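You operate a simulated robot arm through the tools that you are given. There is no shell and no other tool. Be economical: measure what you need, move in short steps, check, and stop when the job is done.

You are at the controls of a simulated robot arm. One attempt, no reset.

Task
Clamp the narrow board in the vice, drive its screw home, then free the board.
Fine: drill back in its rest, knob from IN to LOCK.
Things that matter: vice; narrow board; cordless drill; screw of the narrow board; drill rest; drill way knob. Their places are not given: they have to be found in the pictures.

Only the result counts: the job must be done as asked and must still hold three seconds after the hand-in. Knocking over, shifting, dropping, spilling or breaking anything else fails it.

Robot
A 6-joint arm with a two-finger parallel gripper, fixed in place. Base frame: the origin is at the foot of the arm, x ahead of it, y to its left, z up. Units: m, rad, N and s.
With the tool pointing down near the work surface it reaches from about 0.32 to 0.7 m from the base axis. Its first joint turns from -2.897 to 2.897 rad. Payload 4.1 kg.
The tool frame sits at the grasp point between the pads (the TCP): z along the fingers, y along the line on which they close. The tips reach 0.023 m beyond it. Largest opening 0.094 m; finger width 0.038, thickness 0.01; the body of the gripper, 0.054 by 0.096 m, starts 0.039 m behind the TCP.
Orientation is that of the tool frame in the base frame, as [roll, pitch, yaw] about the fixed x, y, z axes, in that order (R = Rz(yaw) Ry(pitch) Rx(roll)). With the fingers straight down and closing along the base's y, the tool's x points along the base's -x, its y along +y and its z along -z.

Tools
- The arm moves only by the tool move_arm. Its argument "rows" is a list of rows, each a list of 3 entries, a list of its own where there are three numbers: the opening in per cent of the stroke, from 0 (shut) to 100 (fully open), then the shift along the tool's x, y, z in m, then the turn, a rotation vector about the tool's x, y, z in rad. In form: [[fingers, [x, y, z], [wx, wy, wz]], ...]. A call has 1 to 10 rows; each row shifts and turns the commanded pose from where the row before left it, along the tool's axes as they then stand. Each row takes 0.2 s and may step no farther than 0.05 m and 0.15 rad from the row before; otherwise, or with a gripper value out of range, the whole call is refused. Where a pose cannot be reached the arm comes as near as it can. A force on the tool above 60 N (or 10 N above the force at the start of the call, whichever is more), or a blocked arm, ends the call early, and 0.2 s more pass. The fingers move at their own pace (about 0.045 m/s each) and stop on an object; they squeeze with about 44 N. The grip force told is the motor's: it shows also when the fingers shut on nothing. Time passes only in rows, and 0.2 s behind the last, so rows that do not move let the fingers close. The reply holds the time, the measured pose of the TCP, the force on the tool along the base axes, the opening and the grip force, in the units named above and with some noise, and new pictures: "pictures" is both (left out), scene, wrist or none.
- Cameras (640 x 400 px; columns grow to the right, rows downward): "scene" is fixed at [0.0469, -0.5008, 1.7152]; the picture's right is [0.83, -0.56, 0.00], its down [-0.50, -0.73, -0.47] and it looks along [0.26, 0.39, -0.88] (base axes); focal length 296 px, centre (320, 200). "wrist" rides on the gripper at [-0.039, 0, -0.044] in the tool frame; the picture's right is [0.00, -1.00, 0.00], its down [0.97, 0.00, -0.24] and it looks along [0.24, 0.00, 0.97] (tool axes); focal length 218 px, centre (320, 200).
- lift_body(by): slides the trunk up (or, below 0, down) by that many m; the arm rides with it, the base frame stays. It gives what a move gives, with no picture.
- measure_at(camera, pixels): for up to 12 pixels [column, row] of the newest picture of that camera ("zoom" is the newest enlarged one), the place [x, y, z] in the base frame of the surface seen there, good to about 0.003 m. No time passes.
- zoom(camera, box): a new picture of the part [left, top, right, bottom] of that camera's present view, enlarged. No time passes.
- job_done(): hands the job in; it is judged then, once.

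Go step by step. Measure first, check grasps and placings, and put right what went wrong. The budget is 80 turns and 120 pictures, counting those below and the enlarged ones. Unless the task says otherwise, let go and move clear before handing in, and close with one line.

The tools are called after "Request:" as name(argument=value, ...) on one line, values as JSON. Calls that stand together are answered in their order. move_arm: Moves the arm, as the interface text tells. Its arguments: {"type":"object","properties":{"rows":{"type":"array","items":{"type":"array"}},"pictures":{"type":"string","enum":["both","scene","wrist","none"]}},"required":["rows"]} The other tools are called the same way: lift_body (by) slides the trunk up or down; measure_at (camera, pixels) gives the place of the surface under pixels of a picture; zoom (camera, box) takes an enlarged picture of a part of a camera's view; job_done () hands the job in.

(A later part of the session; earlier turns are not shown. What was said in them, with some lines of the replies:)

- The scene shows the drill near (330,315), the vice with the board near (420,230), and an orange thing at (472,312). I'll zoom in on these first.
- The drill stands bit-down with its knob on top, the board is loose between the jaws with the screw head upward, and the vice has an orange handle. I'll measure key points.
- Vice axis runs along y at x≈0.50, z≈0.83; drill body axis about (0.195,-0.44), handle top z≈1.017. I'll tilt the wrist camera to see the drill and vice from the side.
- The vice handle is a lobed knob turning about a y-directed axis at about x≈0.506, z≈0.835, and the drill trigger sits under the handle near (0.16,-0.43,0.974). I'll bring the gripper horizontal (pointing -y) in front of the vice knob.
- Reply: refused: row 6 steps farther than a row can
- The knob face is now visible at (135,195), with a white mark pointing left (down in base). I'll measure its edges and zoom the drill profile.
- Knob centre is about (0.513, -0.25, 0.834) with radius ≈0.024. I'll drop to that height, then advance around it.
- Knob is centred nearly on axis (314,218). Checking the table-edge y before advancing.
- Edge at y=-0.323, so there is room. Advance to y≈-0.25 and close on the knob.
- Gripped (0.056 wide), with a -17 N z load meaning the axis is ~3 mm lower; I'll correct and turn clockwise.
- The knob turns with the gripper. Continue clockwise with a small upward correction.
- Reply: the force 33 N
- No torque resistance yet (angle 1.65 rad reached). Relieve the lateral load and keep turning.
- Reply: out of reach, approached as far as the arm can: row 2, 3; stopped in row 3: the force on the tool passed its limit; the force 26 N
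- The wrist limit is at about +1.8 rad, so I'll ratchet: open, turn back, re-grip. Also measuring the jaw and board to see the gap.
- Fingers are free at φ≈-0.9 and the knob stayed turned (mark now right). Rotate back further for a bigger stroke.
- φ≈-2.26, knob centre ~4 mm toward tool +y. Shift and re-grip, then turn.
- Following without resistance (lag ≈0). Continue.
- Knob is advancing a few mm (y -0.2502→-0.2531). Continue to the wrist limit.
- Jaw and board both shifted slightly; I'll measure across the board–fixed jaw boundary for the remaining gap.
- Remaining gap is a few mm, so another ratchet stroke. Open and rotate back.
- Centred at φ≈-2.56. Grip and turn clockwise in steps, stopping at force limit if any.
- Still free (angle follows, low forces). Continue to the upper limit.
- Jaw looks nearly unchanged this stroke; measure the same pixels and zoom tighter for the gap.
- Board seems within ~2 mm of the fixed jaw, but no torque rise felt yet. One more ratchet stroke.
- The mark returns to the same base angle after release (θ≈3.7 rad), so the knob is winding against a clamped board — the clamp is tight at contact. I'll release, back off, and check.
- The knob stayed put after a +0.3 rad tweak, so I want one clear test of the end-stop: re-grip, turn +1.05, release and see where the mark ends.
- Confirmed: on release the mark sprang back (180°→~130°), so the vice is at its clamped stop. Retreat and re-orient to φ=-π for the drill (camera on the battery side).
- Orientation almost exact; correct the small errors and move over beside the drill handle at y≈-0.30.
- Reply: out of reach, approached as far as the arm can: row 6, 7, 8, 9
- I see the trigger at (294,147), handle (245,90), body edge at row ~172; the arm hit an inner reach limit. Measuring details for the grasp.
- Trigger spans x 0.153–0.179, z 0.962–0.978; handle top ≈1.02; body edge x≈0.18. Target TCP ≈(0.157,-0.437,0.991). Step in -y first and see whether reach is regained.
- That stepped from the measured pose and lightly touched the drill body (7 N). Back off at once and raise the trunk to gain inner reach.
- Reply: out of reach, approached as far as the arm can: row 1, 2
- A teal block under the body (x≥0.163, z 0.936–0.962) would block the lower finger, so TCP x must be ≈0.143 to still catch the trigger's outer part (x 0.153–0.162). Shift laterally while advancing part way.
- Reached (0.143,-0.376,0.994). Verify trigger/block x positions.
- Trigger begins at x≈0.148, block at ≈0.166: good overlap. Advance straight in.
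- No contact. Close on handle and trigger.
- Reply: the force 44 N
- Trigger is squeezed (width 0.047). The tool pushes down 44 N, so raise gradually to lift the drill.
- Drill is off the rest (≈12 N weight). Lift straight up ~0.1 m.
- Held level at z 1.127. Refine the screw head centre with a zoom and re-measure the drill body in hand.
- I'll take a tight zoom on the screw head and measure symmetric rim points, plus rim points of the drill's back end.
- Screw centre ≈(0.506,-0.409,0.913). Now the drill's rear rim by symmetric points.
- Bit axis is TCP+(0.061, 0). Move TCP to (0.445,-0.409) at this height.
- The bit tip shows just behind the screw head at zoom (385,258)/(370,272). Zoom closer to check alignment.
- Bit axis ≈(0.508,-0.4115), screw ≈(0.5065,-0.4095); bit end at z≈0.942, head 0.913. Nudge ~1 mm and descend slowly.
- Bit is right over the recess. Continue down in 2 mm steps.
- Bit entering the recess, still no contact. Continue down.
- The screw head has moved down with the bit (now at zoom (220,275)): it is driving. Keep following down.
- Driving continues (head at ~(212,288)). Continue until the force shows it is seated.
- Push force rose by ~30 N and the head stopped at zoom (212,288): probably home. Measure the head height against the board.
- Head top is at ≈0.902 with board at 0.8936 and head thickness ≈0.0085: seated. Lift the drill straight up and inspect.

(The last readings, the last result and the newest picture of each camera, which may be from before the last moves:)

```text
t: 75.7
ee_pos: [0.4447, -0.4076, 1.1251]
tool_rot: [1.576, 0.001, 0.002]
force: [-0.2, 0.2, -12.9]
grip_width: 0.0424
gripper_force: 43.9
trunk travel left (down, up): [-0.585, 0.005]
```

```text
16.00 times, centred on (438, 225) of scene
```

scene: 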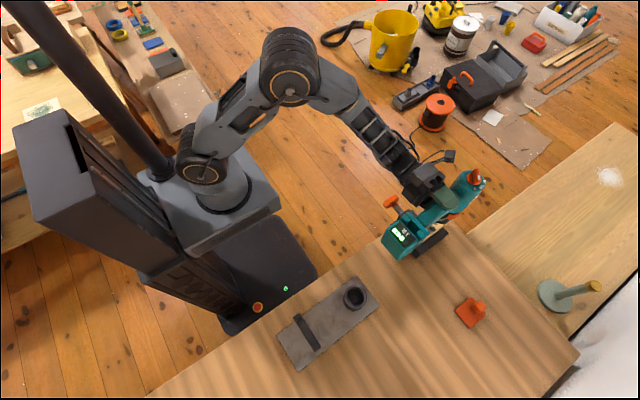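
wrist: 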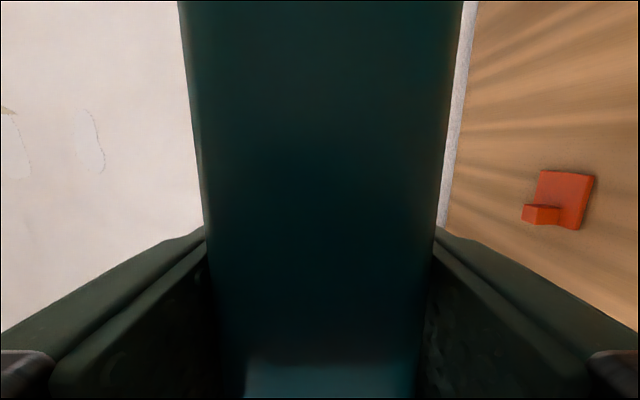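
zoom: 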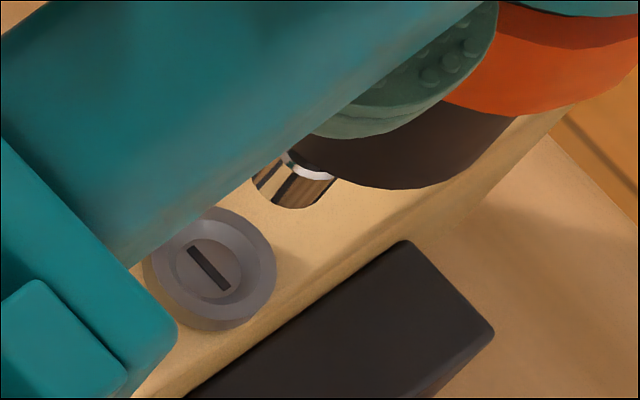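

Measure the screw head top against board top nearby to confirm it is flush.

Request:
measure_at(camera="zoom", pixels=[[158, 270], [268, 265], [210, 213], [225, 312], [250, 230], [175, 300], [300, 250], [330, 230], [190, 350], [225, 322], [235, 335]])

```text
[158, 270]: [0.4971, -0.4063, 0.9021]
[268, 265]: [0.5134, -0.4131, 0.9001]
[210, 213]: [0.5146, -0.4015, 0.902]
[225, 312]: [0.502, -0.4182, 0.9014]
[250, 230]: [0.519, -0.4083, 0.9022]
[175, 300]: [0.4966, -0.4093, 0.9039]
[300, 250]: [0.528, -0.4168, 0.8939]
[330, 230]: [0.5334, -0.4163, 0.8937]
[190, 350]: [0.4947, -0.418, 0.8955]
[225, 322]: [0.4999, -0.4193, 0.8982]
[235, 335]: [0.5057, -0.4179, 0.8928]
```

Head 8 mm above board equals its own thickness, but to be sure I'll do one more light-pressure pass with the trigger fully pressed.

Request:
move_arm(rows=[[20, [0, -0.02, 0], [0, 0, 0]], [20, [0, -0.015, 0], [0, 0, 0]], [20, [0, -0.005, 0], [0, 0, 0]], [20, [0, -0.0015, 0], [0, 0, 0]], [20, [0, -0.001, 0], [0, 0, 0]], [20, [0, 0, 0], [0, 0, 0]], [20, [0, 0, 0], [0, 0, 0]], [20, [0, 0, 0], [0, 0, 0]], [20, [0, 0, 0], [0, 0, 0]]], pictures="none")

Request:
move_arm(rows=[[20, [0, -0.001, 0], [0, 0, 0]], [20, [0, 0, 0], [0, 0, 0]], [20, [0, 0, 0], [0, 0, 0]], [20, [0, 0, 0], [0, 0, 0]], [20, [0, 0, 0], [0, 0, 0]]], pictures="none")

```text
t: 77.7
ee_pos: [0.4448, -0.4064, 1.0853]
tool_rot: [1.571, -0.001, 0.001]
force: [1.3, -1.4, -6.9]
grip_width: 0.0425
gripper_force: 44.4
trunk travel left (down, up): [-0.585, 0.005]
```

```text
t: 78.9
ee_pos: [0.4443, -0.4073, 1.0846]
tool_rot: [1.571, -0.001, 0.0]
force: [-0.4, -2.9, 2.2]
grip_width: 0.0424
gripper_force: 44.4
trunk travel left (down, up): [-0.585, 0.005]
```

The screw no longer yields under steady push with full trigger: home. Lift and carry the drill back above its rest.

Request:
move_arm(rows=[[20, [0, 0.005, 0], [0, 0, 0]], [20, [0, 0.018, 0], [0, 0, 0]], [20, [0, 0.02, 0], [0, 0, 0]], [20, [-0.04, 0, 0.004], [0, 0, 0]], [20, [-0.04, 0, 0.004], [0, 0, 0]], [20, [-0.04, 0, 0.004], [0, 0, 0]], [20, [-0.04, 0, 0.004], [0, 0, 0]], [20, [-0.04, 0, 0.004], [0, 0, 0]], [20, [-0.04, 0, 0.004], [0, 0, 0]], [20, [-0.03, 0, 0.003], [0, 0, 0]]], pictures="none")

Request:
move_arm(rows=[[20, [-0.03, 0, 0.0025], [0, 0, 0]], [20, [0, 0, 0], [0, 0, 0]], [20, [0, 0, 0], [0, 0, 0]]], pictures="scene")

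Request:
zoom(camera="scene", box=[350, 245, 390, 295])

```text
t: 81.1
ee_pos: [0.1732, -0.4341, 1.1264]
tool_rot: [1.572, -0.001, 0.0]
force: [-0.5, 0.5, -12.7]
grip_width: 0.0423
gripper_force: 44.0
trunk travel left (down, up): [-0.585, 0.005]
```

```text
t: 81.9
ee_pos: [0.144, -0.4374, 1.1263]
tool_rot: [1.571, 0.0, 0.001]
force: [-0.1, 0.0, -13.2]
grip_width: 0.0421
gripper_force: 44.2
trunk travel left (down, up): [-0.585, 0.005]
```

scene: 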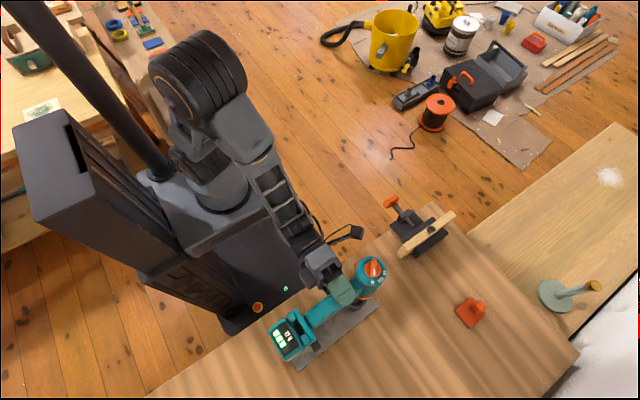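

```text
8.00 times, centred on (370, 270) of scene
```

zoom: 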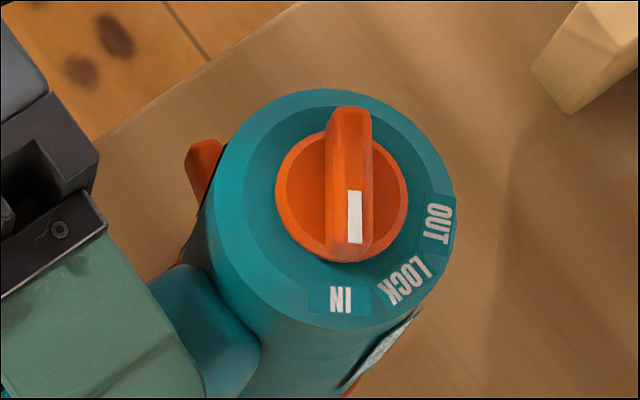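

Drill sits in hand as before. Lower it: fast to ~1.008, then slowly until contact.

Request:
move_arm(rows=[[20, [0.0005, -0.04, 0], [0, 0, 0]], [20, [0, -0.04, 0], [0, 0, 0]], [20, [0, -0.02, 0], [0, 0, 0]], [20, [0, -0.015, 0], [0, 0, 0]], [20, [0, -0.005, 0], [0, 0, 0]], [20, [0, -0.003, 0], [0, 0, 0]], [20, [0, -0.002, 0], [0, 0, 0]], [20, [0, 0, 0], [0, 0, 0]]], pictures="scene")

Request:
zoom(camera="scene", box=[270, 250, 400, 370])

```text
t: 83.7
ee_pos: [0.1447, -0.4374, 1.0023]
tool_rot: [1.573, 0.002, -0.001]
force: [0.2, 0.3, -12.7]
grip_width: 0.0419
gripper_force: 43.9
trunk travel left (down, up): [-0.585, 0.005]
```

scene: 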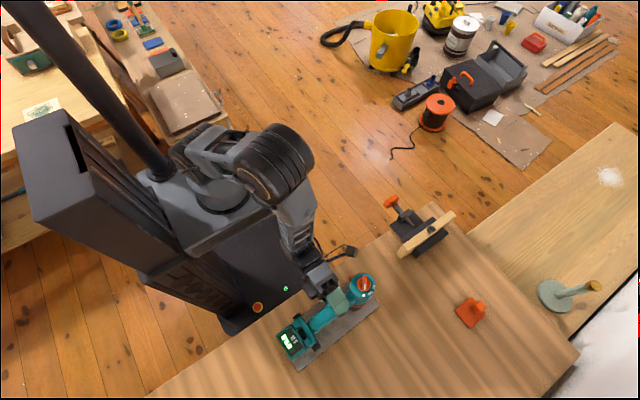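

```text
3.33 times, centred on (335, 310) of scene
```

zoom: 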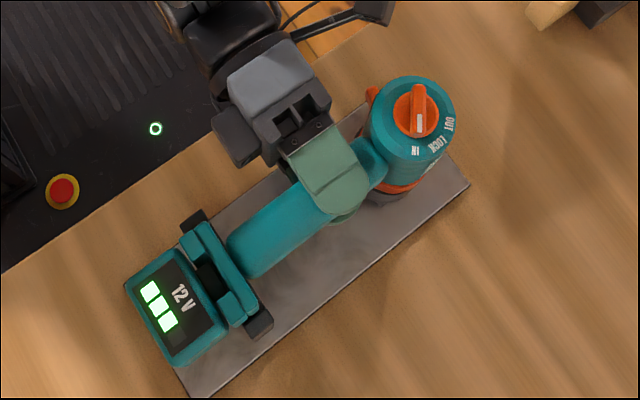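

Nearly seated, no contact yet. Ease down the last few mm.

Request:
move_arm(rows=[[20, [0, -0.002, 0], [0, 0, 0]], [20, [0, -0.0015, 0], [0, 0, 0]], [20, [0, -0.0015, 0], [0, 0, 0]], [20, [0, 0, 0], [0, 0, 0]]], pictures="none")

```text
t: 84.7
ee_pos: [0.1436, -0.4364, 0.998]
tool_rot: [1.569, 0.0, 0.001]
force: [-0.9, 2.1, -0.3]
grip_width: 0.0423
gripper_force: 44.2
trunk travel left (down, up): [-0.585, 0.005]
```

The rest now carries the drill (load ≈0). Release and check.

Request:
move_arm(rows=[[20, [0, -0.0005, 0], [0, 0, 0]], [60, [0, 0, 0], [0, 0, 0]], [100, [0, 0, 0], [0, 0, 0]], [100, [0, 0, 0], [0, 0, 0]], [100, [0, 0, 0], [0, 0, 0]]], pictures="both")

Request:
zoom(camera="scene", box=[270, 250, 400, 370])

```text
t: 85.9
ee_pos: [0.1445, -0.4364, 0.9971]
tool_rot: [1.571, -0.002, 0.0]
force: [-0.2, -0.1, 0.4]
grip_width: 0.0937
gripper_force: 0.1
trunk travel left (down, up): [-0.585, 0.005]
```

scene: 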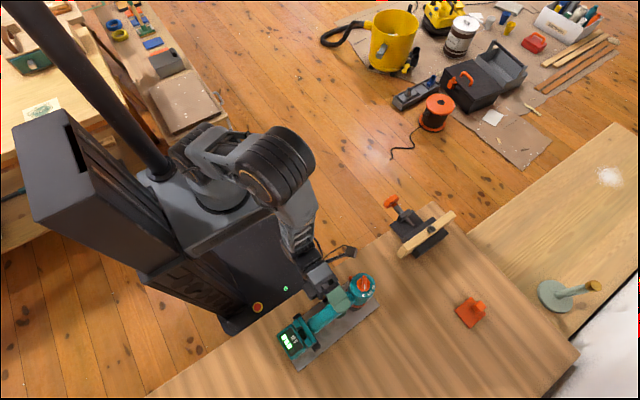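
wrist: 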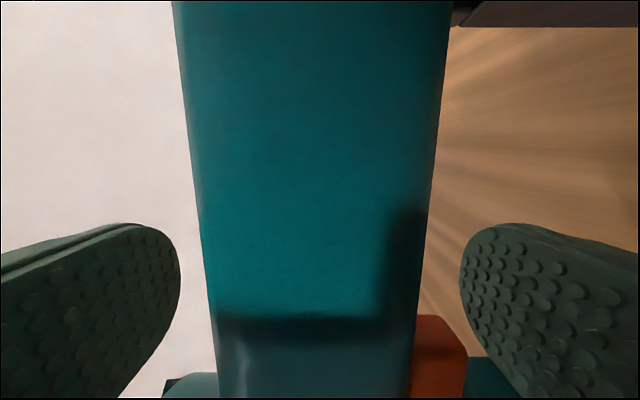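

```text
3.33 times, centred on (335, 310) of scene
```

zoom: 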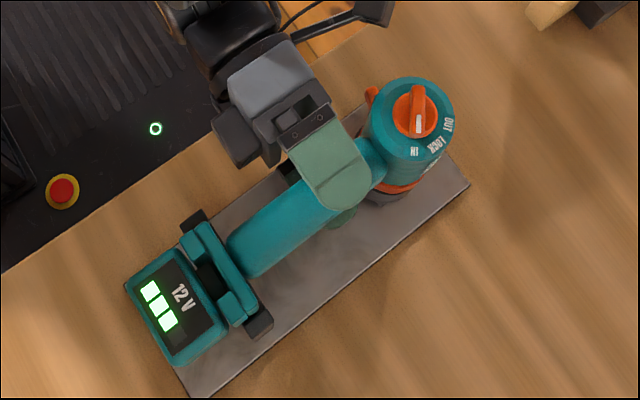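

Drill is back in its cradle, upright. Back out of the handle along the path I came.

Request:
move_arm(rows=[[100, [0, 0, -0.03], [0, 0, 0]], [100, [0, 0, -0.03], [0, 0, 0]], [100, [0.01, -0.002, -0.015], [0, 0, 0]], [100, [0.015, -0.004, -0.015], [0, 0, 0]], [100, [0.03, 0, 0], [0, 0, 0]], [100, [0.03, 0, -0.02], [0, 0, 0]], [100, [0.03, 0.03, -0.02], [0, 0, 0]], [100, [0.02, 0.04, 0], [0, 0, 0]], [100, [0.02, 0.04, 0], [0, 0, 0]]], pictures="both")

```text
t: 87.9
ee_pos: [0.3007, -0.3061, 1.1019]
tool_rot: [1.572, 0.001, 0.002]
force: [0.5, 0.6, 0.4]
grip_width: 0.094
gripper_force: 0.1
trunk travel left (down, up): [-0.585, 0.005]
```

scene: 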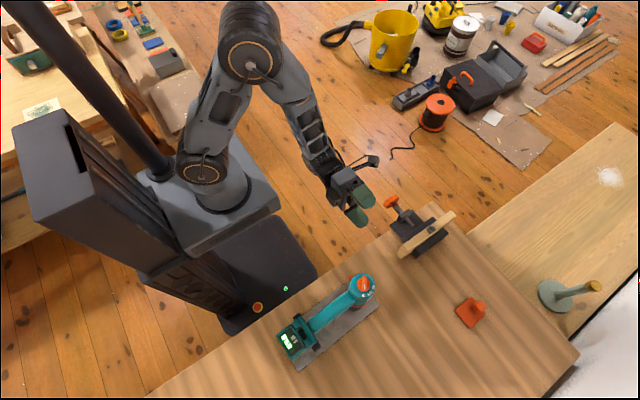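
wrist: 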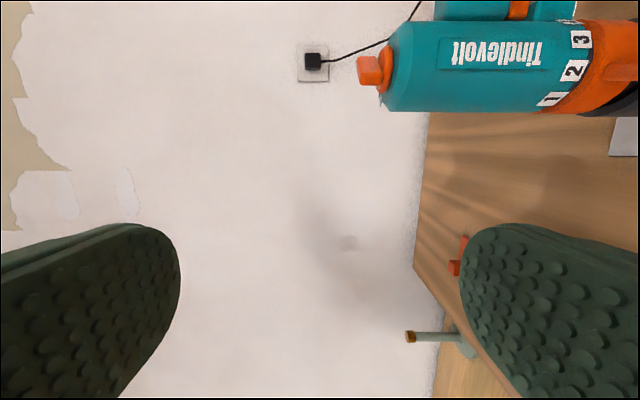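

Drill stands vertical in its rest. Raise and turn the gripper to point down.

Request:
move_arm(rows=[[100, [0, 0.05, 0], [0, 0, 0]], [100, [0, 0.04, 0], [0.15, 0, 0]], [100, [0, 0, 0], [0.15, 0, 0]], [100, [0, 0, 0], [0.15, 0, 0]], [100, [0, 0, 0], [0.15, 0, 0]], [100, [0, 0, 0], [0.15, 0, 0]], [100, [0, 0, 0], [0.15, 0, 0]], [100, [0, 0, 0], [0.15, 0, 0]], [100, [0, 0, 0], [0.15, 0, 0]], [100, [0, 0, 0], [0.15, 0, 0]]], pictures="none")

Request:
move_arm(rows=[[100, [0, 0, 0], [0.15, 0, 0]], [100, [0, 0, 0], [0.071, 0, 0]], [100, [-0.04, 0.04, 0], [0, 0, 0]], [100, [-0.03, 0.04, 0], [0, 0, 0]], [100, [0, 0, 0], [0, 0, 0]]], pictures="both")

```text
t: 90.1
ee_pos: [0.3274, -0.1945, 0.9969]
tool_rot: [2.845, -0.008, -0.007]
force: [0.1, -0.9, 0.4]
grip_width: 0.0941
gripper_force: 0.1
out of reach, approached as far as the arm can: row 7, 8, 9, 10
trunk travel left (down, up): [-0.585, 0.005]
```

```text
refused: row 3 steps farther than a row can; nothing moved
```

The second call was refused and the arm hit a reach limit with roll 2.845 at (0.327,-0.195,0.997). Move out and up, then finish the turn.

Request:
move_arm(rows=[[100, [0, 0.0375, -0.02], [0, 0, 0]], [100, [0, 0.0375, -0.02], [0, 0, 0]], [100, [0, 0.0375, -0.02], [0, 0, 0]], [100, [0, 0.0375, -0.02], [0, 0, 0]], [100, [0, 0, 0], [0.1, 0, 0]], [100, [0, 0, 0], [0.1, 0, 0]], [100, [0, 0, 0], [0.097, 0, 0]]], pictures="both")

```text
t: 91.7
ee_pos: [0.2755, -0.1577, 0.8747]
tool_rot: [3.116, -0.015, -0.007]
force: [0.1, 1.0, -0.3]
grip_width: 0.0942
gripper_force: 0.1
out of reach, approached as far as the arm can: row 1, 2, 3, 4, 5, 6, 7
trunk travel left (down, up): [-0.585, 0.005]
```

scene: 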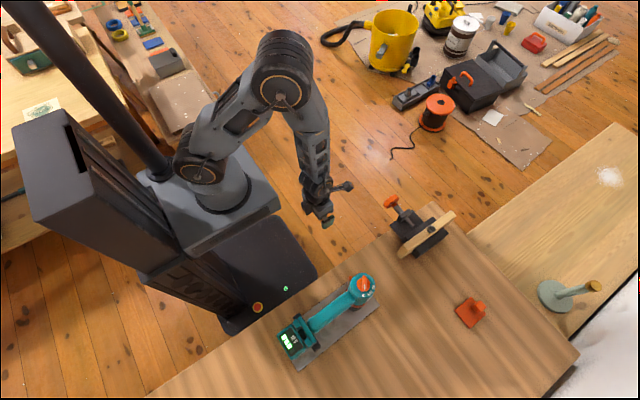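
wrist: 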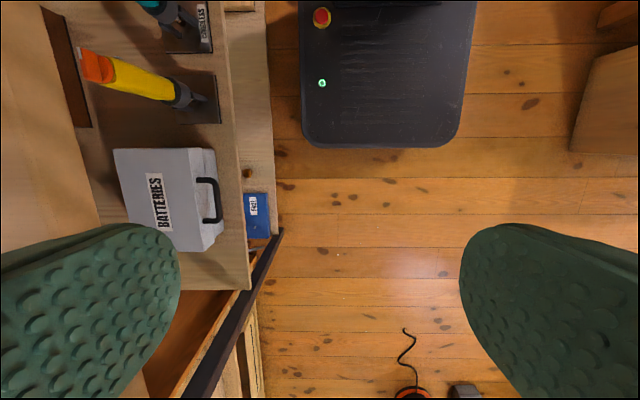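

Tool points down but a wrist joint is at its limit; rotating +wz unwinds it toward the yaw I need (ψ≈-124°) for the knob ridge.

Request:
move_arm(rows=[[100, [0, 0, 0], [0, 0, 0.15]], [100, [0, 0, 0], [0, 0, 0.15]], [100, [0, 0, 0], [0, 0, 0.15]], [100, [0, 0, 0], [0, 0, 0.15]], [100, [0, 0, 0], [0, 0, 0.15]], [100, [0, 0, 0], [0, 0, 0.15]], [100, [0, 0, 0], [0, 0, 0.15]], [100, [0, 0, 0], [0, 0, 0.15]], [100, [0, 0, 0], [0, 0, 0.15]], [100, [0, 0, 0], [0, 0, 0.15]]], pictures="none")

Request:
move_arm(rows=[[100, [0, 0, -0.045], [0, 0, 0.15]], [100, [0, 0, -0.045], [0, 0, 0.15]], [100, [0, 0, -0.045], [0, 0, 0.15]], [100, [0, 0, -0.045], [0, 0, 0.15]], [100, [0, 0, -0.045], [0, 0, 0.06]], [100, [0, 0, -0.045], [0, 0, 0]], [100, [0, 0, -0.045], [0, 0, 0]]], pictures="both")

```text
t: 93.9
ee_pos: [0.2711, -0.1539, 0.8692]
tool_rot: [-3.137, -0.002, -1.51]
force: [-0.7, 0.9, -0.3]
grip_width: 0.0939
gripper_force: 0.0
out of reach, approached as far as the arm can: row 1
trunk travel left (down, up): [-0.585, 0.005]
```

```text
t: 95.5
ee_pos: [0.2693, -0.1537, 1.1838]
tool_rot: [-3.136, 0.002, -2.167]
force: [-0.5, 0.8, -0.2]
grip_width: 0.094
gripper_force: 0.0
trunk travel left (down, up): [-0.585, 0.005]
```

scene: 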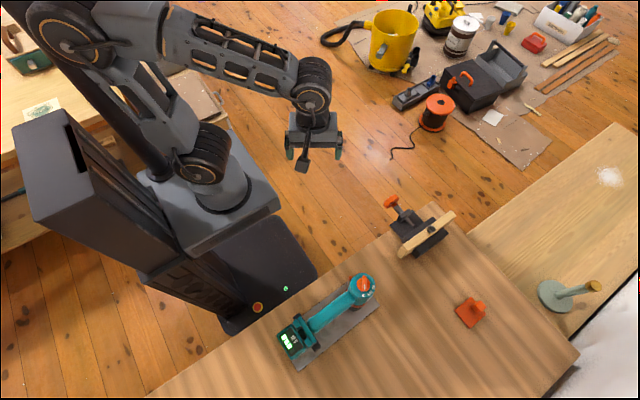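
wrist: 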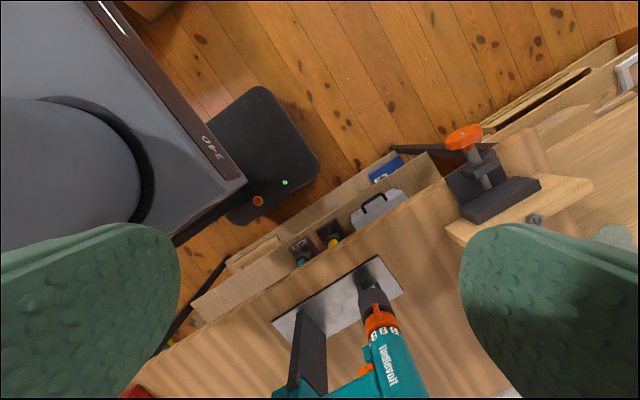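

Free again, pointing down with yaw -2.167. Move above the drill's knob at (0.2056,-0.437), keeping z≈1.18.

Request:
move_arm(rows=[[100, [0.0386, -0.0152, 0], [0, 0, 0]], [100, [0.0386, -0.0152, 0], [0, 0, 0]], [100, [0.0386, -0.0152, 0], [0, 0, 0]], [100, [0.0386, -0.0152, 0], [0, 0, 0]], [100, [0.0386, -0.0152, 0], [0, 0, 0]], [100, [0.0386, -0.0152, 0], [0, 0, 0]], [100, [0.0386, -0.0152, 0], [0, 0, 0]], [100, [0, 0, 0], [0, 0, 0]]], pictures="wrist")

```text
t: 97.3
ee_pos: [0.205, -0.4378, 1.1838]
tool_rot: [-3.137, 0.002, -2.165]
force: [0.6, -0.3, -0.4]
grip_width: 0.0942
gripper_force: 0.1
trunk travel left (down, up): [-0.585, 0.005]
```

wrist: 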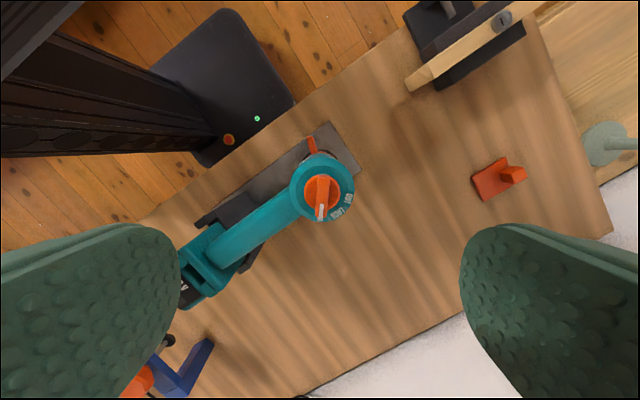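

Request:
zoom(camera="wrist", box=[284, 165, 364, 225])

Request:
measure_at(camera="wrist", pixels=[[321, 178], [321, 188], [321, 198], [321, 208], [321, 217], [308, 192], [334, 192], [298, 190], [345, 190]])

```text
6.67 times, centred on (324, 195) of wrist
```

zoom: 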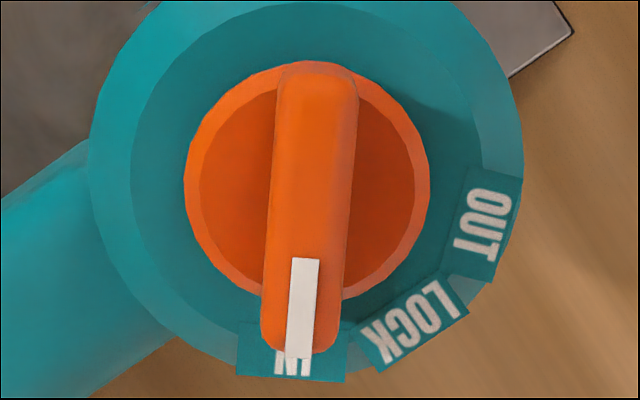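

```text
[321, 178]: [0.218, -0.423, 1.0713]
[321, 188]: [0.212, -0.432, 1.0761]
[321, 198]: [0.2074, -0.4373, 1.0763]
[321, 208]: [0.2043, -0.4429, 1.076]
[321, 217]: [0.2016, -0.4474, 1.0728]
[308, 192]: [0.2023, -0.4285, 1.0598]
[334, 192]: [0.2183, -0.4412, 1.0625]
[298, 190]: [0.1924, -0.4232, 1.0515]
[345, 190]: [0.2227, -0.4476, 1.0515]
```

Knob ridge centre ≈(0.2085,-0.4355), top z 1.076, disc 1.061; LOCK is ~40° counterclockwise from IN. Descend to TCP z≈1.087 with fingers straddling the ridge.

Request:
move_arm(rows=[[100, [-0.0039, -0.0016, 0.03], [0, 0, 0.055]], [60, [0, 0, 0.03], [0, 0, 0]], [40, [0, 0, 0.025], [0, 0, 0]], [40, [0, 0, 0.009], [0, 0, 0]], [40, [0, 0, 0], [0, 0, 0]]], pictures="both")

Request:
zoom(camera="scene", box=[330, 250, 400, 310])

```text
t: 98.5
ee_pos: [0.2104, -0.4352, 1.0883]
tool_rot: [-3.136, 0.001, -2.22]
force: [0.1, 0.4, -0.9]
grip_width: 0.0375
gripper_force: 0.0
trunk travel left (down, up): [-0.585, 0.005]
```

scene: 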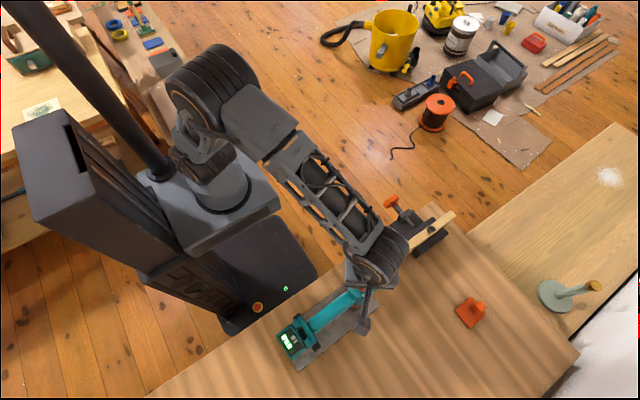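
wrist: 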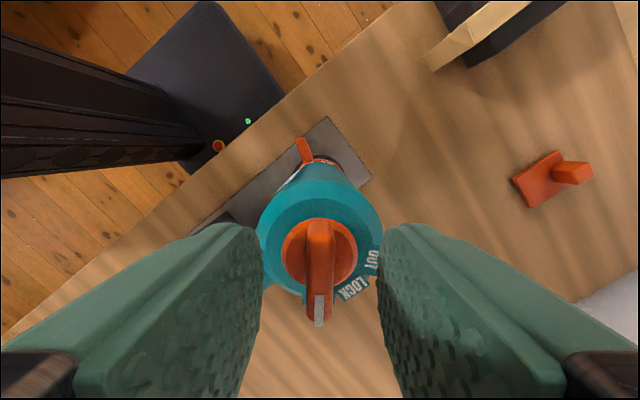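

```text
6.67 times, centred on (365, 280) of scene
```

zoom: 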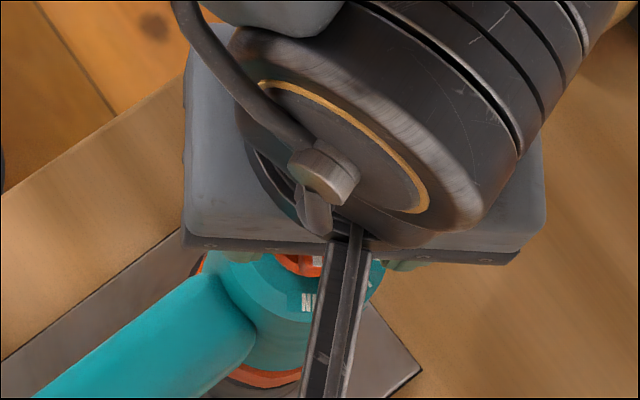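

Fingers straddle the ridge and centre matches (col 318). Close gently and turn counterclockwise (−wz).

Request:
move_arm(rows=[[20, [0, 0, 0], [0, 0, 0]], [5, [0, 0, 0], [0, 0, 0]], [5, [0, 0, 0], [0, 0, 0]], [5, [0, 0, 0], [0, 0, 0]]], pictures="wrist")

```text
t: 99.5
ee_pos: [0.2108, -0.4344, 1.0898]
tool_rot: [-3.136, 0.003, -2.22]
force: [-0.4, -0.1, 0.1]
grip_width: 0.0083
gripper_force: 44.3
trunk travel left (down, up): [-0.585, 0.005]
```

wrist: 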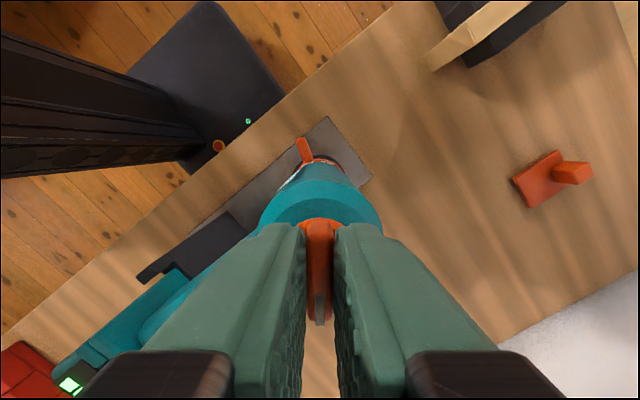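

Ridge gripped (8 mm). Turn 0.70 rad counterclockwise.

Request:
move_arm(rows=[[5, [0, 0, 0], [0, 0, -0.14]], [5, [0, 0, 0], [0, 0, -0.14]], [5, [0, 0, 0], [0, 0, -0.14]], [5, [0, 0, 0], [0, 0, -0.14]], [5, [0, 0, 0], [0, 0, -0.14]], [5, [0, 0, 0], [0, 0, 0]]], pictures="wrist")

Request:
move_arm(rows=[[30, [0, 0, 0], [0, 0, 0]], [50, [0, 0, 0], [0, 0, 0]], [60, [0, 0, -0.04], [0, 0, 0]], [60, [0, 0, -0.04], [0, 0, 0]]], pictures="wrist")

```text
t: 100.9
ee_pos: [0.2106, -0.4349, 1.0896]
tool_rot: [-3.137, -0.001, -1.518]
force: [-2.7, 3.1, -0.1]
grip_width: 0.0085
gripper_force: 44.5
trunk travel left (down, up): [-0.585, 0.005]
```

wrist: 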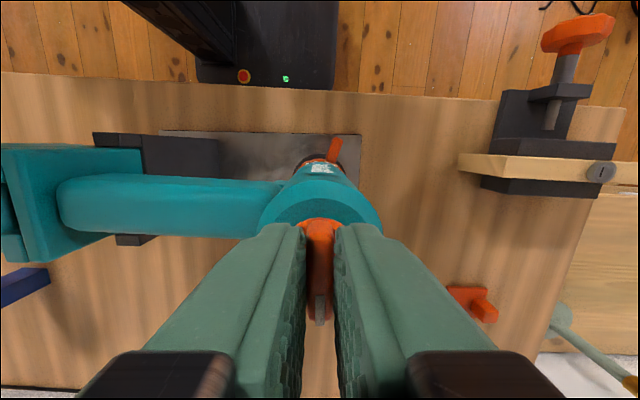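

```text
t: 101.9
ee_pos: [0.2106, -0.435, 1.1692]
tool_rot: [-3.136, -0.001, -1.52]
force: [0.0, -0.6, 0.5]
grip_width: 0.0564
gripper_force: 0.0
trunk travel left (down, up): [-0.585, 0.005]
```

wrist: 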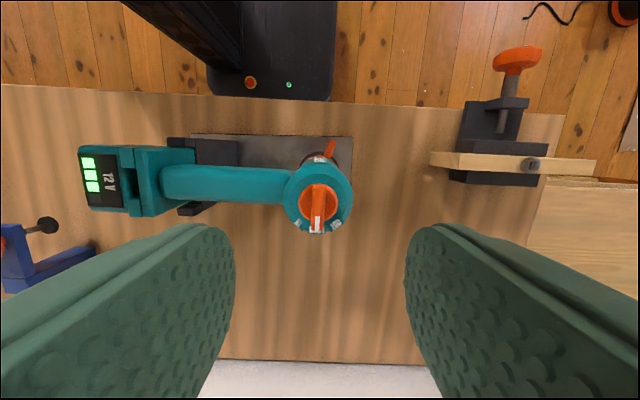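

Request:
zoom(camera="wrist", box=[278, 165, 358, 240])

```text
5.33 times, centred on (318, 202) of wrist
```

zoom: 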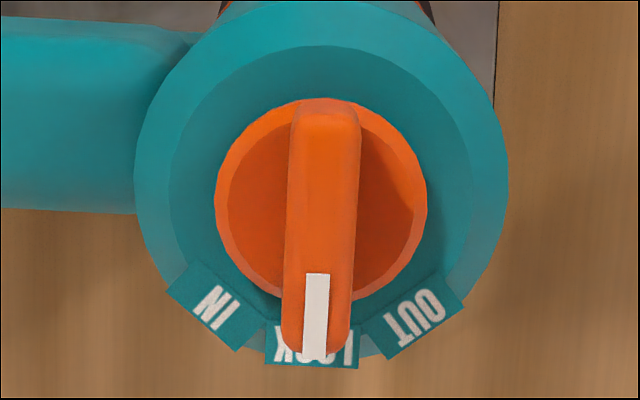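

Marker points exactly to LOCK. Next: re-orient to loosen the vice — rotate yaw back to the starting orientation while rising.

Request:
move_arm(rows=[[100, [0, 0, -0.03], [0, 0, 0.15]], [100, [0, 0, -0.02], [0, 0, 0.15]], [100, [0, 0, 0], [0, 0, 0.15]], [100, [0, 0, 0], [0, 0, 0.15]], [100, [0, 0, 0], [0, 0, 0.15]], [100, [0, 0, 0], [0, 0, 0.15]], [100, [0, 0, 0], [0, 0, 0.15]], [100, [0, 0, 0], [0, 0, 0.15]], [100, [0, 0, 0], [0, 0, 0.15]], [100, [0, 0, 0], [0, 0, 0.15]]], pictures="none")

Request:
move_arm(rows=[[100, [-0.03, 0.037, 0], [0, 0, 0.122]], [100, [-0.03, 0.037, 0], [0, 0, 0]], [100, [-0.03, 0.037, 0], [0, 0, 0]], [100, [-0.03, 0.037, 0], [0, 0, 0]], [100, [-0.03, 0.037, 0], [0, 0, 0]], [100, [-0.03, 0.037, 0], [0, 0, 0]], [100, [-0.03, 0.037, 0], [0, 0, 0]], [100, [-0.03, 0.037, 0], [0, 0, 0]]], pictures="none")

Request:
move_arm(rows=[[100, [0, 0, 0], [0.15, 0, 0]], [100, [0, 0, 0], [0.15, 0, 0]], [100, [0, 0, 0], [0.15, 0, 0]], [100, [0, 0, 0], [0.15, 0, 0]], [100, [0, 0, 0], [0.15, 0, 0]], [100, [0, 0, 0], [0.15, 0, 0]], [100, [0, 0, 0], [0.15, 0, 0]], [100, [0, 0, 0], [0.15, 0, 0]], [100, [0, 0, 0], [0.15, 0, 0]], [100, [0, 0, 0], [0.15, 0, 0]]], pictures="both")

```text
t: 104.1
ee_pos: [0.2086, -0.4351, 1.2192]
tool_rot: [-3.14, 0.005, -3.024]
force: [-0.3, -0.1, -0.2]
grip_width: 0.0942
gripper_force: 0.2
trunk travel left (down, up): [-0.585, 0.005]
```

```text
t: 105.9
ee_pos: [0.4469, -0.1351, 1.219]
tool_rot: [-3.141, 0.005, 3.14]
force: [0.2, -0.1, -0.4]
grip_width: 0.094
gripper_force: 0.0
trunk travel left (down, up): [-0.585, 0.005]
```

```text
t: 108.1
ee_pos: [0.4443, -0.1354, 1.22]
tool_rot: [-1.639, 0.006, 3.141]
force: [0.0, -0.9, 0.2]
grip_width: 0.0942
gripper_force: 0.1
trunk travel left (down, up): [-0.585, 0.005]
```

scene: 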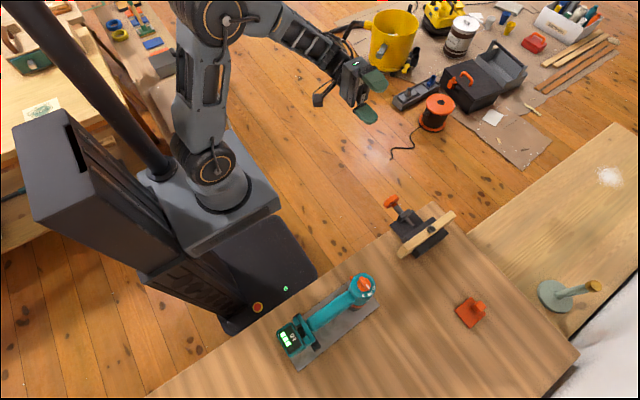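
wrist: 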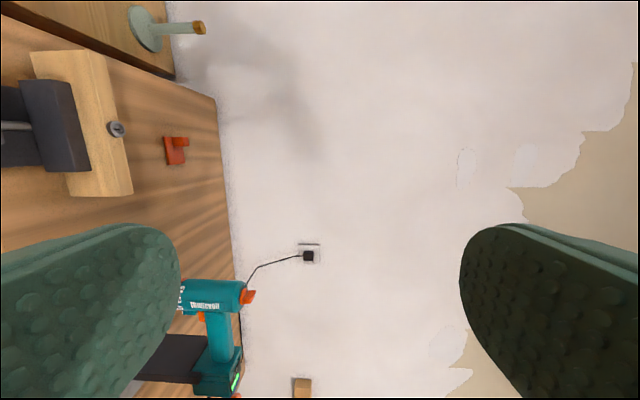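

Lower the trunk back and bring the gripper in front of the vice knob, then rotate to φ≈+1.65 for a long loosening stroke.

Request:
lift_body(by=-0.06)

Request:
move_arm(rows=[[100, [-0.0083, 0.041, 0], [0.068, 0, 0]], [100, [-0.0083, 0.041, 0], [0, 0, 0]], [100, [-0.0083, 0.041, 0], [0, 0, 0]], [100, [-0.0083, 0.041, 0], [0, 0, 0]], [100, [-0.0083, 0.041, 0], [0, 0, 0]], [100, [-0.0083, 0.041, 0], [0, 0, 0]], [100, [-0.0083, 0.041, 0], [0, 0, 0]], [100, [-0.0083, 0.041, 0], [0, 0, 0]]], pictures="none")

Request:
move_arm(rows=[[100, [0, 0, 0], [0, 0, 0.15]], [100, [0, 0, 0], [0, 0, 0.15]], [100, [0, 0, 0], [0, 0, 0.15]], [100, [0, 0, 0], [0, 0, 0.15]], [100, [0, 0, 0], [0, 0, 0.15]], [100, [0, 0, 0], [0, 0, 0.15]], [100, [0, 0, 0], [0, 0, 0.15]], [100, [0, 0, 0], [0, 0, 0.15]], [100, [0, 0, 0], [0, 0, 0.15]], [100, [0, 0, 0], [0, 0, 0.15]]], pictures="wrist")

```text
t: 109.1
ee_pos: [0.4437, -0.1355, 1.1612]
tool_rot: [-1.642, 0.007, 3.141]
force: [-0.2, 0.0, 0.0]
grip_width: 0.0942
gripper_force: 0.1
trunk travel left (down, up): [-0.525, 0.065]
```

```text
t: 110.9
ee_pos: [0.5112, -0.1321, 0.8318]
tool_rot: [-1.572, 0.006, -3.141]
force: [-0.4, -1.1, -0.1]
grip_width: 0.094
gripper_force: 0.0
trunk travel left (down, up): [-0.525, 0.065]
```

```text
t: 113.1
ee_pos: [0.5114, -0.132, 0.8327]
tool_rot: [-1.602, 1.507, 3.109]
force: [0.5, 0.1, 0.3]
grip_width: 0.0938
gripper_force: 0.1
trunk travel left (down, up): [-0.525, 0.065]
```

wrist: 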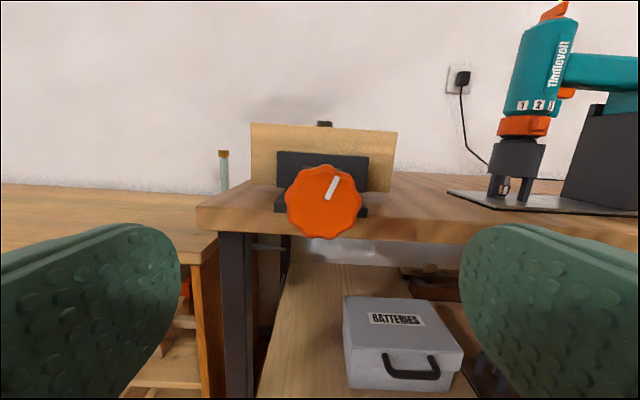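

Knob centred at (323,202), φ=1.51. Advance, grip, and turn counterclockwise.

Request:
move_arm(rows=[[100, [0.0015, 0, 0.04], [0, 0, 0.1]], [100, [0, 0, 0.04], [0, 0, 0]], [100, [0, 0, 0.039], [0, 0, 0]], [60, [0, 0, 0], [0, 0, 0]], [20, [0, 0, 0], [0, 0, 0]], [20, [0, 0, 0], [0, 0, 0]], [20, [0, 0, 0], [0, 0, 0]]], pictures="wrist")

Request:
move_arm(rows=[[20, [0, 0, 0], [0, 0, -0.15]], [20, [0, 0, 0], [0, 0, -0.15]], [20, [0, 0, 0], [0, 0, -0.15]], [20, [0, 0, 0], [0, 0, -0.15]], [20, [0, 0, 0], [0, 0, -0.15]], [20, [0, 0, 0], [0, 0, -0.15]], [20, [0, 0, 0], [0, 0, -0.15]], [20, [0, 0, 0], [0, 0, -0.15]], [20, [0, 0, 0], [0, 0, -0.15]], [20, [0, 0, 0], [0, 0, -0.15]]], pictures="wrist")

```text
t: 114.7
ee_pos: [0.5095, -0.2518, 0.8317]
tool_rot: [1.649, 1.537, 0.074]
force: [-12.3, 0.6, -3.1]
grip_width: 0.0557
gripper_force: 44.6
trunk travel left (down, up): [-0.525, 0.065]
```

wrist: 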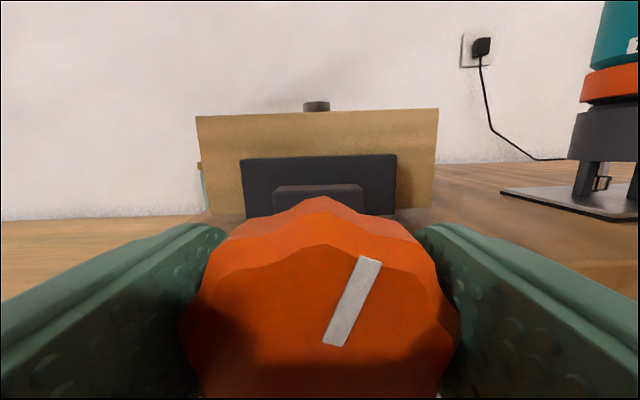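

```text
t: 116.9
ee_pos: [0.5111, -0.252, 0.831]
tool_rot: [-1.576, 0.102, 3.138]
force: [-18.2, -1.0, -20.5]
grip_width: 0.0557
gripper_force: 45.0
trunk travel left (down, up): [-0.525, 0.065]
```

wrist: 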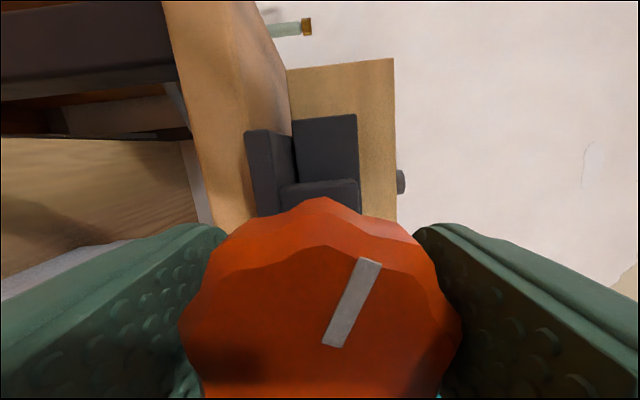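

Knob turning with the grip; the screw head sits flush on the board. Relieve side load and continue.

Request:
move_arm(rows=[[20, [0.0018, 0.002, 0], [0, 0, -0.15]], [20, [0, 0, 0], [0, 0, -0.15]], [20, [0, 0, 0], [0, 0, -0.15]], [20, [0, 0, 0], [0, 0, -0.15]], [20, [0, 0, 0], [0, 0, -0.15]], [20, [0, 0, 0], [0, 0, -0.15]], [20, [0, 0, 0], [0, 0, -0.15]], [20, [0, 0, 0], [0, 0, -0.15]], [20, [0, 0, 0], [0, 0, -0.15]], [20, [0, 0, 0], [0, 0, -0.15]]], pictures="none")

Request:
move_arm(rows=[[20, [0, 0, 0], [0, 0, -0.15]], [20, [0, 0, 0], [0, 0, -0.15]], [20, [0, 0, 0], [0, 0, -0.15]], [20, [0, 0, 0], [0, 0, -0.15]], [20, [0, 0, 0], [0, 0, -0.15]], [20, [0, 0, 0], [0, 0, -0.15]], [20, [0, 0, 0], [0, 0, -0.15]]], pictures="both")

Request:
zoom(camera="scene", box=[360, 180, 460, 270])

```text
t: 119.1
ee_pos: [0.5106, -0.2526, 0.8294]
tool_rot: [-1.588, -1.395, -3.125]
force: [-11.4, -4.0, -14.9]
grip_width: 0.0558
gripper_force: 45.0
trunk travel left (down, up): [-0.525, 0.065]
```

```text
t: 120.7
ee_pos: [0.5093, -0.2518, 0.8293]
tool_rot: [1.574, -0.696, -0.007]
force: [-25.8, 0.0, -12.2]
grip_width: 0.0557
gripper_force: 45.4
trunk travel left (down, up): [-0.525, 0.065]
```

scene: 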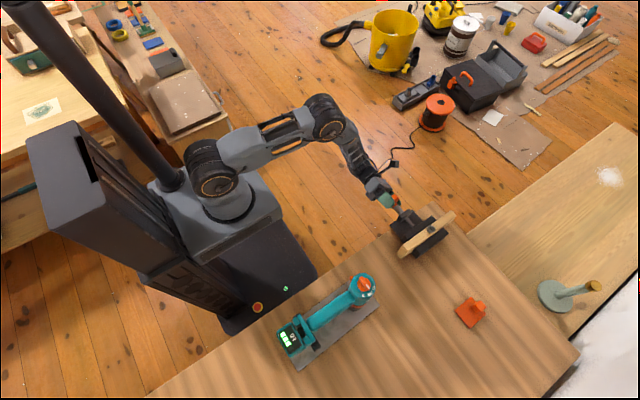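
wrist: 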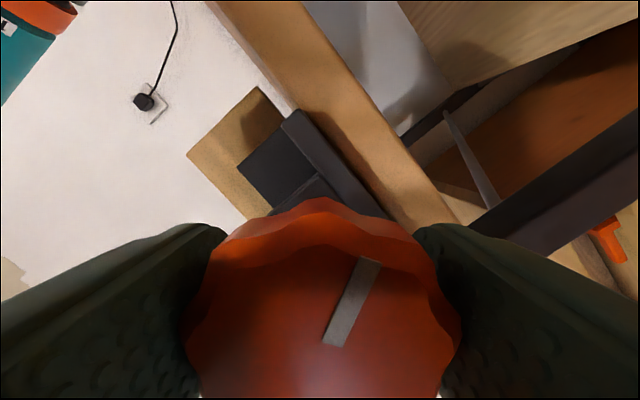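

```text
4.44 times, centred on (410, 225) of scene
```

zoom: 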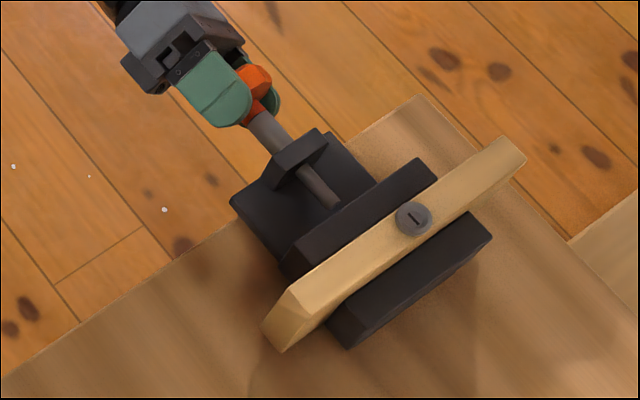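

The jaw has backed off the board slightly (jaw edge (420,160) vs (428,165)). Release and take one more loosening stroke for a clear gap.

Request:
move_arm(rows=[[100, [0, 0, 0], [0, 0, 0]], [100, [0, 0, 0], [0, 0, 0]], [100, [0, 0, 0], [0, 0, 0.15]], [100, [0, 0, 0], [0, 0, 0.15]], [100, [0, 0, 0], [0, 0, 0.15]], [100, [0, 0, 0], [0, 0, 0.15]], [100, [0, 0, 0], [0, 0, 0.15]], [100, [0, 0, 0], [0, 0, 0.15]], [100, [0, 0, 0], [0, 0, 0.15]], [100, [0, 0, 0], [0, 0, 0.15]]], pictures="none")

Request:
move_arm(rows=[[100, [0, 0, 0], [0, 0, 0.15]], [100, [0, 0, 0], [0, 0, 0.15]], [100, [0, 0, 0], [0, 0, 0.15]], [100, [0, 0, 0], [0, 0, 0.15]], [100, [0, 0, 0], [0, 0, 0.15]], [100, [0, 0, 0], [0, 0, 0.15]], [100, [0, 0, 0], [0, 0, 0.15]], [100, [0, 0, 0], [0, 0, 0.15]]], pictures="wrist")

```text
t: 122.9
ee_pos: [0.5107, -0.2518, 0.8291]
tool_rot: [-1.577, -1.241, -3.136]
force: [-0.1, 0.5, 1.1]
grip_width: 0.0939
gripper_force: 0.0
trunk travel left (down, up): [-0.525, 0.065]
```

```text
t: 124.7
ee_pos: [0.5101, -0.2517, 0.8291]
tool_rot: [-1.572, -0.042, 3.141]
force: [-0.5, 0.3, -0.3]
grip_width: 0.0942
gripper_force: 0.1
trunk travel left (down, up): [-0.525, 0.065]
```

wrist: 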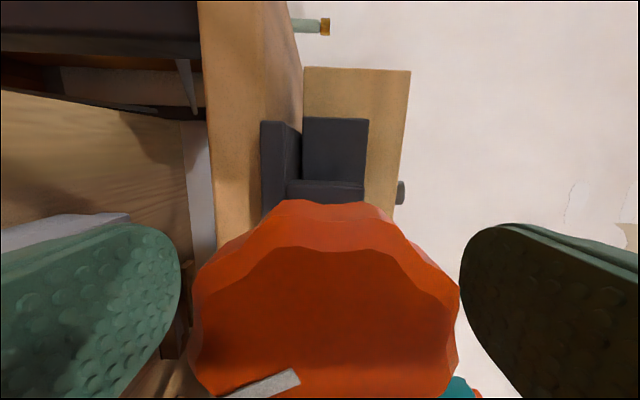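

The knob stayed at θ≈-0.47 (past its start). Grip again and loosen ~2.25 rad more.

Request:
move_arm(rows=[[60, [0, 0, 0], [0, 0, 0]], [20, [0, 0, 0], [0, 0, 0]], [20, [0, 0, 0], [0, 0, 0]], [20, [0, 0, 0], [0, 0, 0]], [20, [0, 0, 0], [0, 0, -0.15]], [20, [0, 0, 0], [0, 0, -0.15]], [20, [0, 0, 0], [0, 0, -0.15]], [20, [0, 0, 0], [0, 0, -0.15]], [20, [0, 0, 0], [0, 0, -0.15]], [20, [0, 0, 0], [0, 0, -0.15]]], pictures="none")

Request:
move_arm(rows=[[20, [0, 0, 0], [0, 0, -0.15]], [20, [0, 0, 0], [0, 0, -0.15]], [20, [0, 0, 0], [0, 0, -0.15]], [20, [0, 0, 0], [0, 0, -0.15]], [20, [0, 0, 0], [0, 0, -0.15]], [20, [0, 0, 0], [0, 0, -0.15]], [20, [0, 0, 0], [0, 0, -0.15]], [20, [0, 0, 0], [0, 0, -0.15]], [20, [0, 0, 0], [0, 0, -0.15]]], pictures="none")

Request:
move_arm(rows=[[100, [0, 0, 0], [0, 0, 0]], [100, [0, 0, 0], [0, 0, 0]], [100, [0, 0, 0], [0, 0, 0]], [100, [0, 0, -0.04], [0, 0, 0]], [100, [0, 0, -0.04], [0, 0, 0]], [100, [0, 0, -0.04], [0, 0, 0]]], pictures="both")

Request:
zoom(camera="scene", box=[390, 215, 450, 265])

```text
t: 126.9
ee_pos: [0.511, -0.2525, 0.8292]
tool_rot: [-1.575, -0.947, -3.141]
force: [0.3, 1.2, 2.9]
grip_width: 0.0553
gripper_force: 45.3
trunk travel left (down, up): [-0.525, 0.065]
```

```text
t: 128.9
ee_pos: [0.5088, -0.2511, 0.8303]
tool_rot: [1.573, -0.845, -0.007]
force: [-16.7, 6.9, -7.4]
grip_width: 0.0552
gripper_force: 44.9
trunk travel left (down, up): [-0.525, 0.065]
```

```text
t: 130.3
ee_pos: [0.5115, -0.1293, 0.8288]
tool_rot: [1.574, -0.848, -0.001]
force: [-0.2, 0.1, -0.3]
grip_width: 0.0941
gripper_force: 0.1
trunk travel left (down, up): [-0.525, 0.065]
```

scene: 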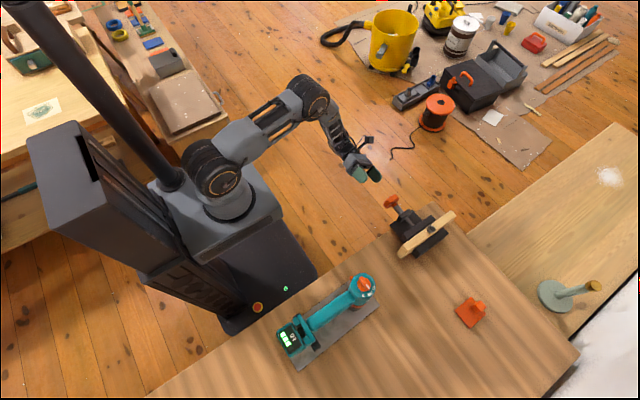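
wrist: 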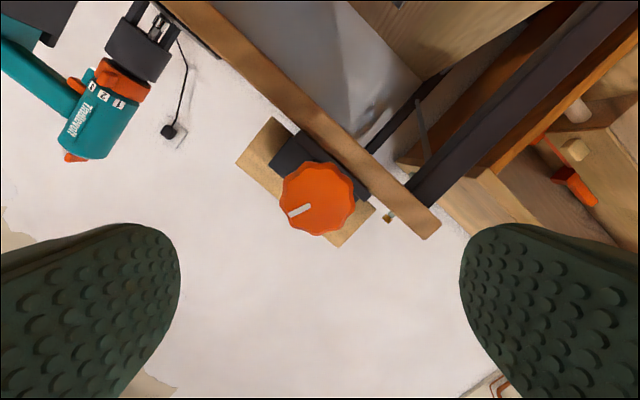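

```text
8.00 times, centred on (420, 240) of scene
```

zoom: 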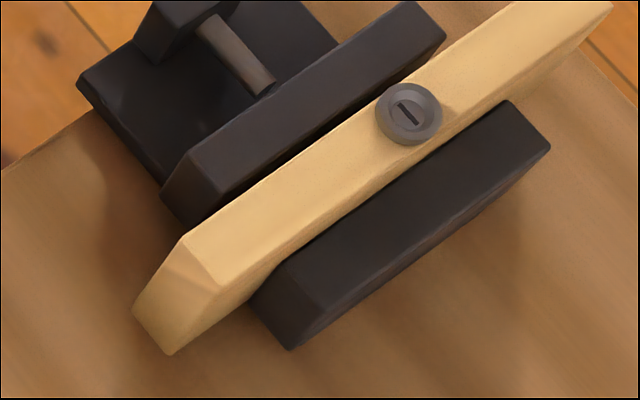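

There is a clear gap between the moving jaw and the board. The screw head sits flush, the drill is in its rest at LOCK, and the hand is clear, so I'm handing in.

Request:
job_done()

```text
The job is handed in.
```

The board's screw is driven home and the board is free in the opened vice. The drill is back in its rest, its knob on LOCK, and the hand is clear.
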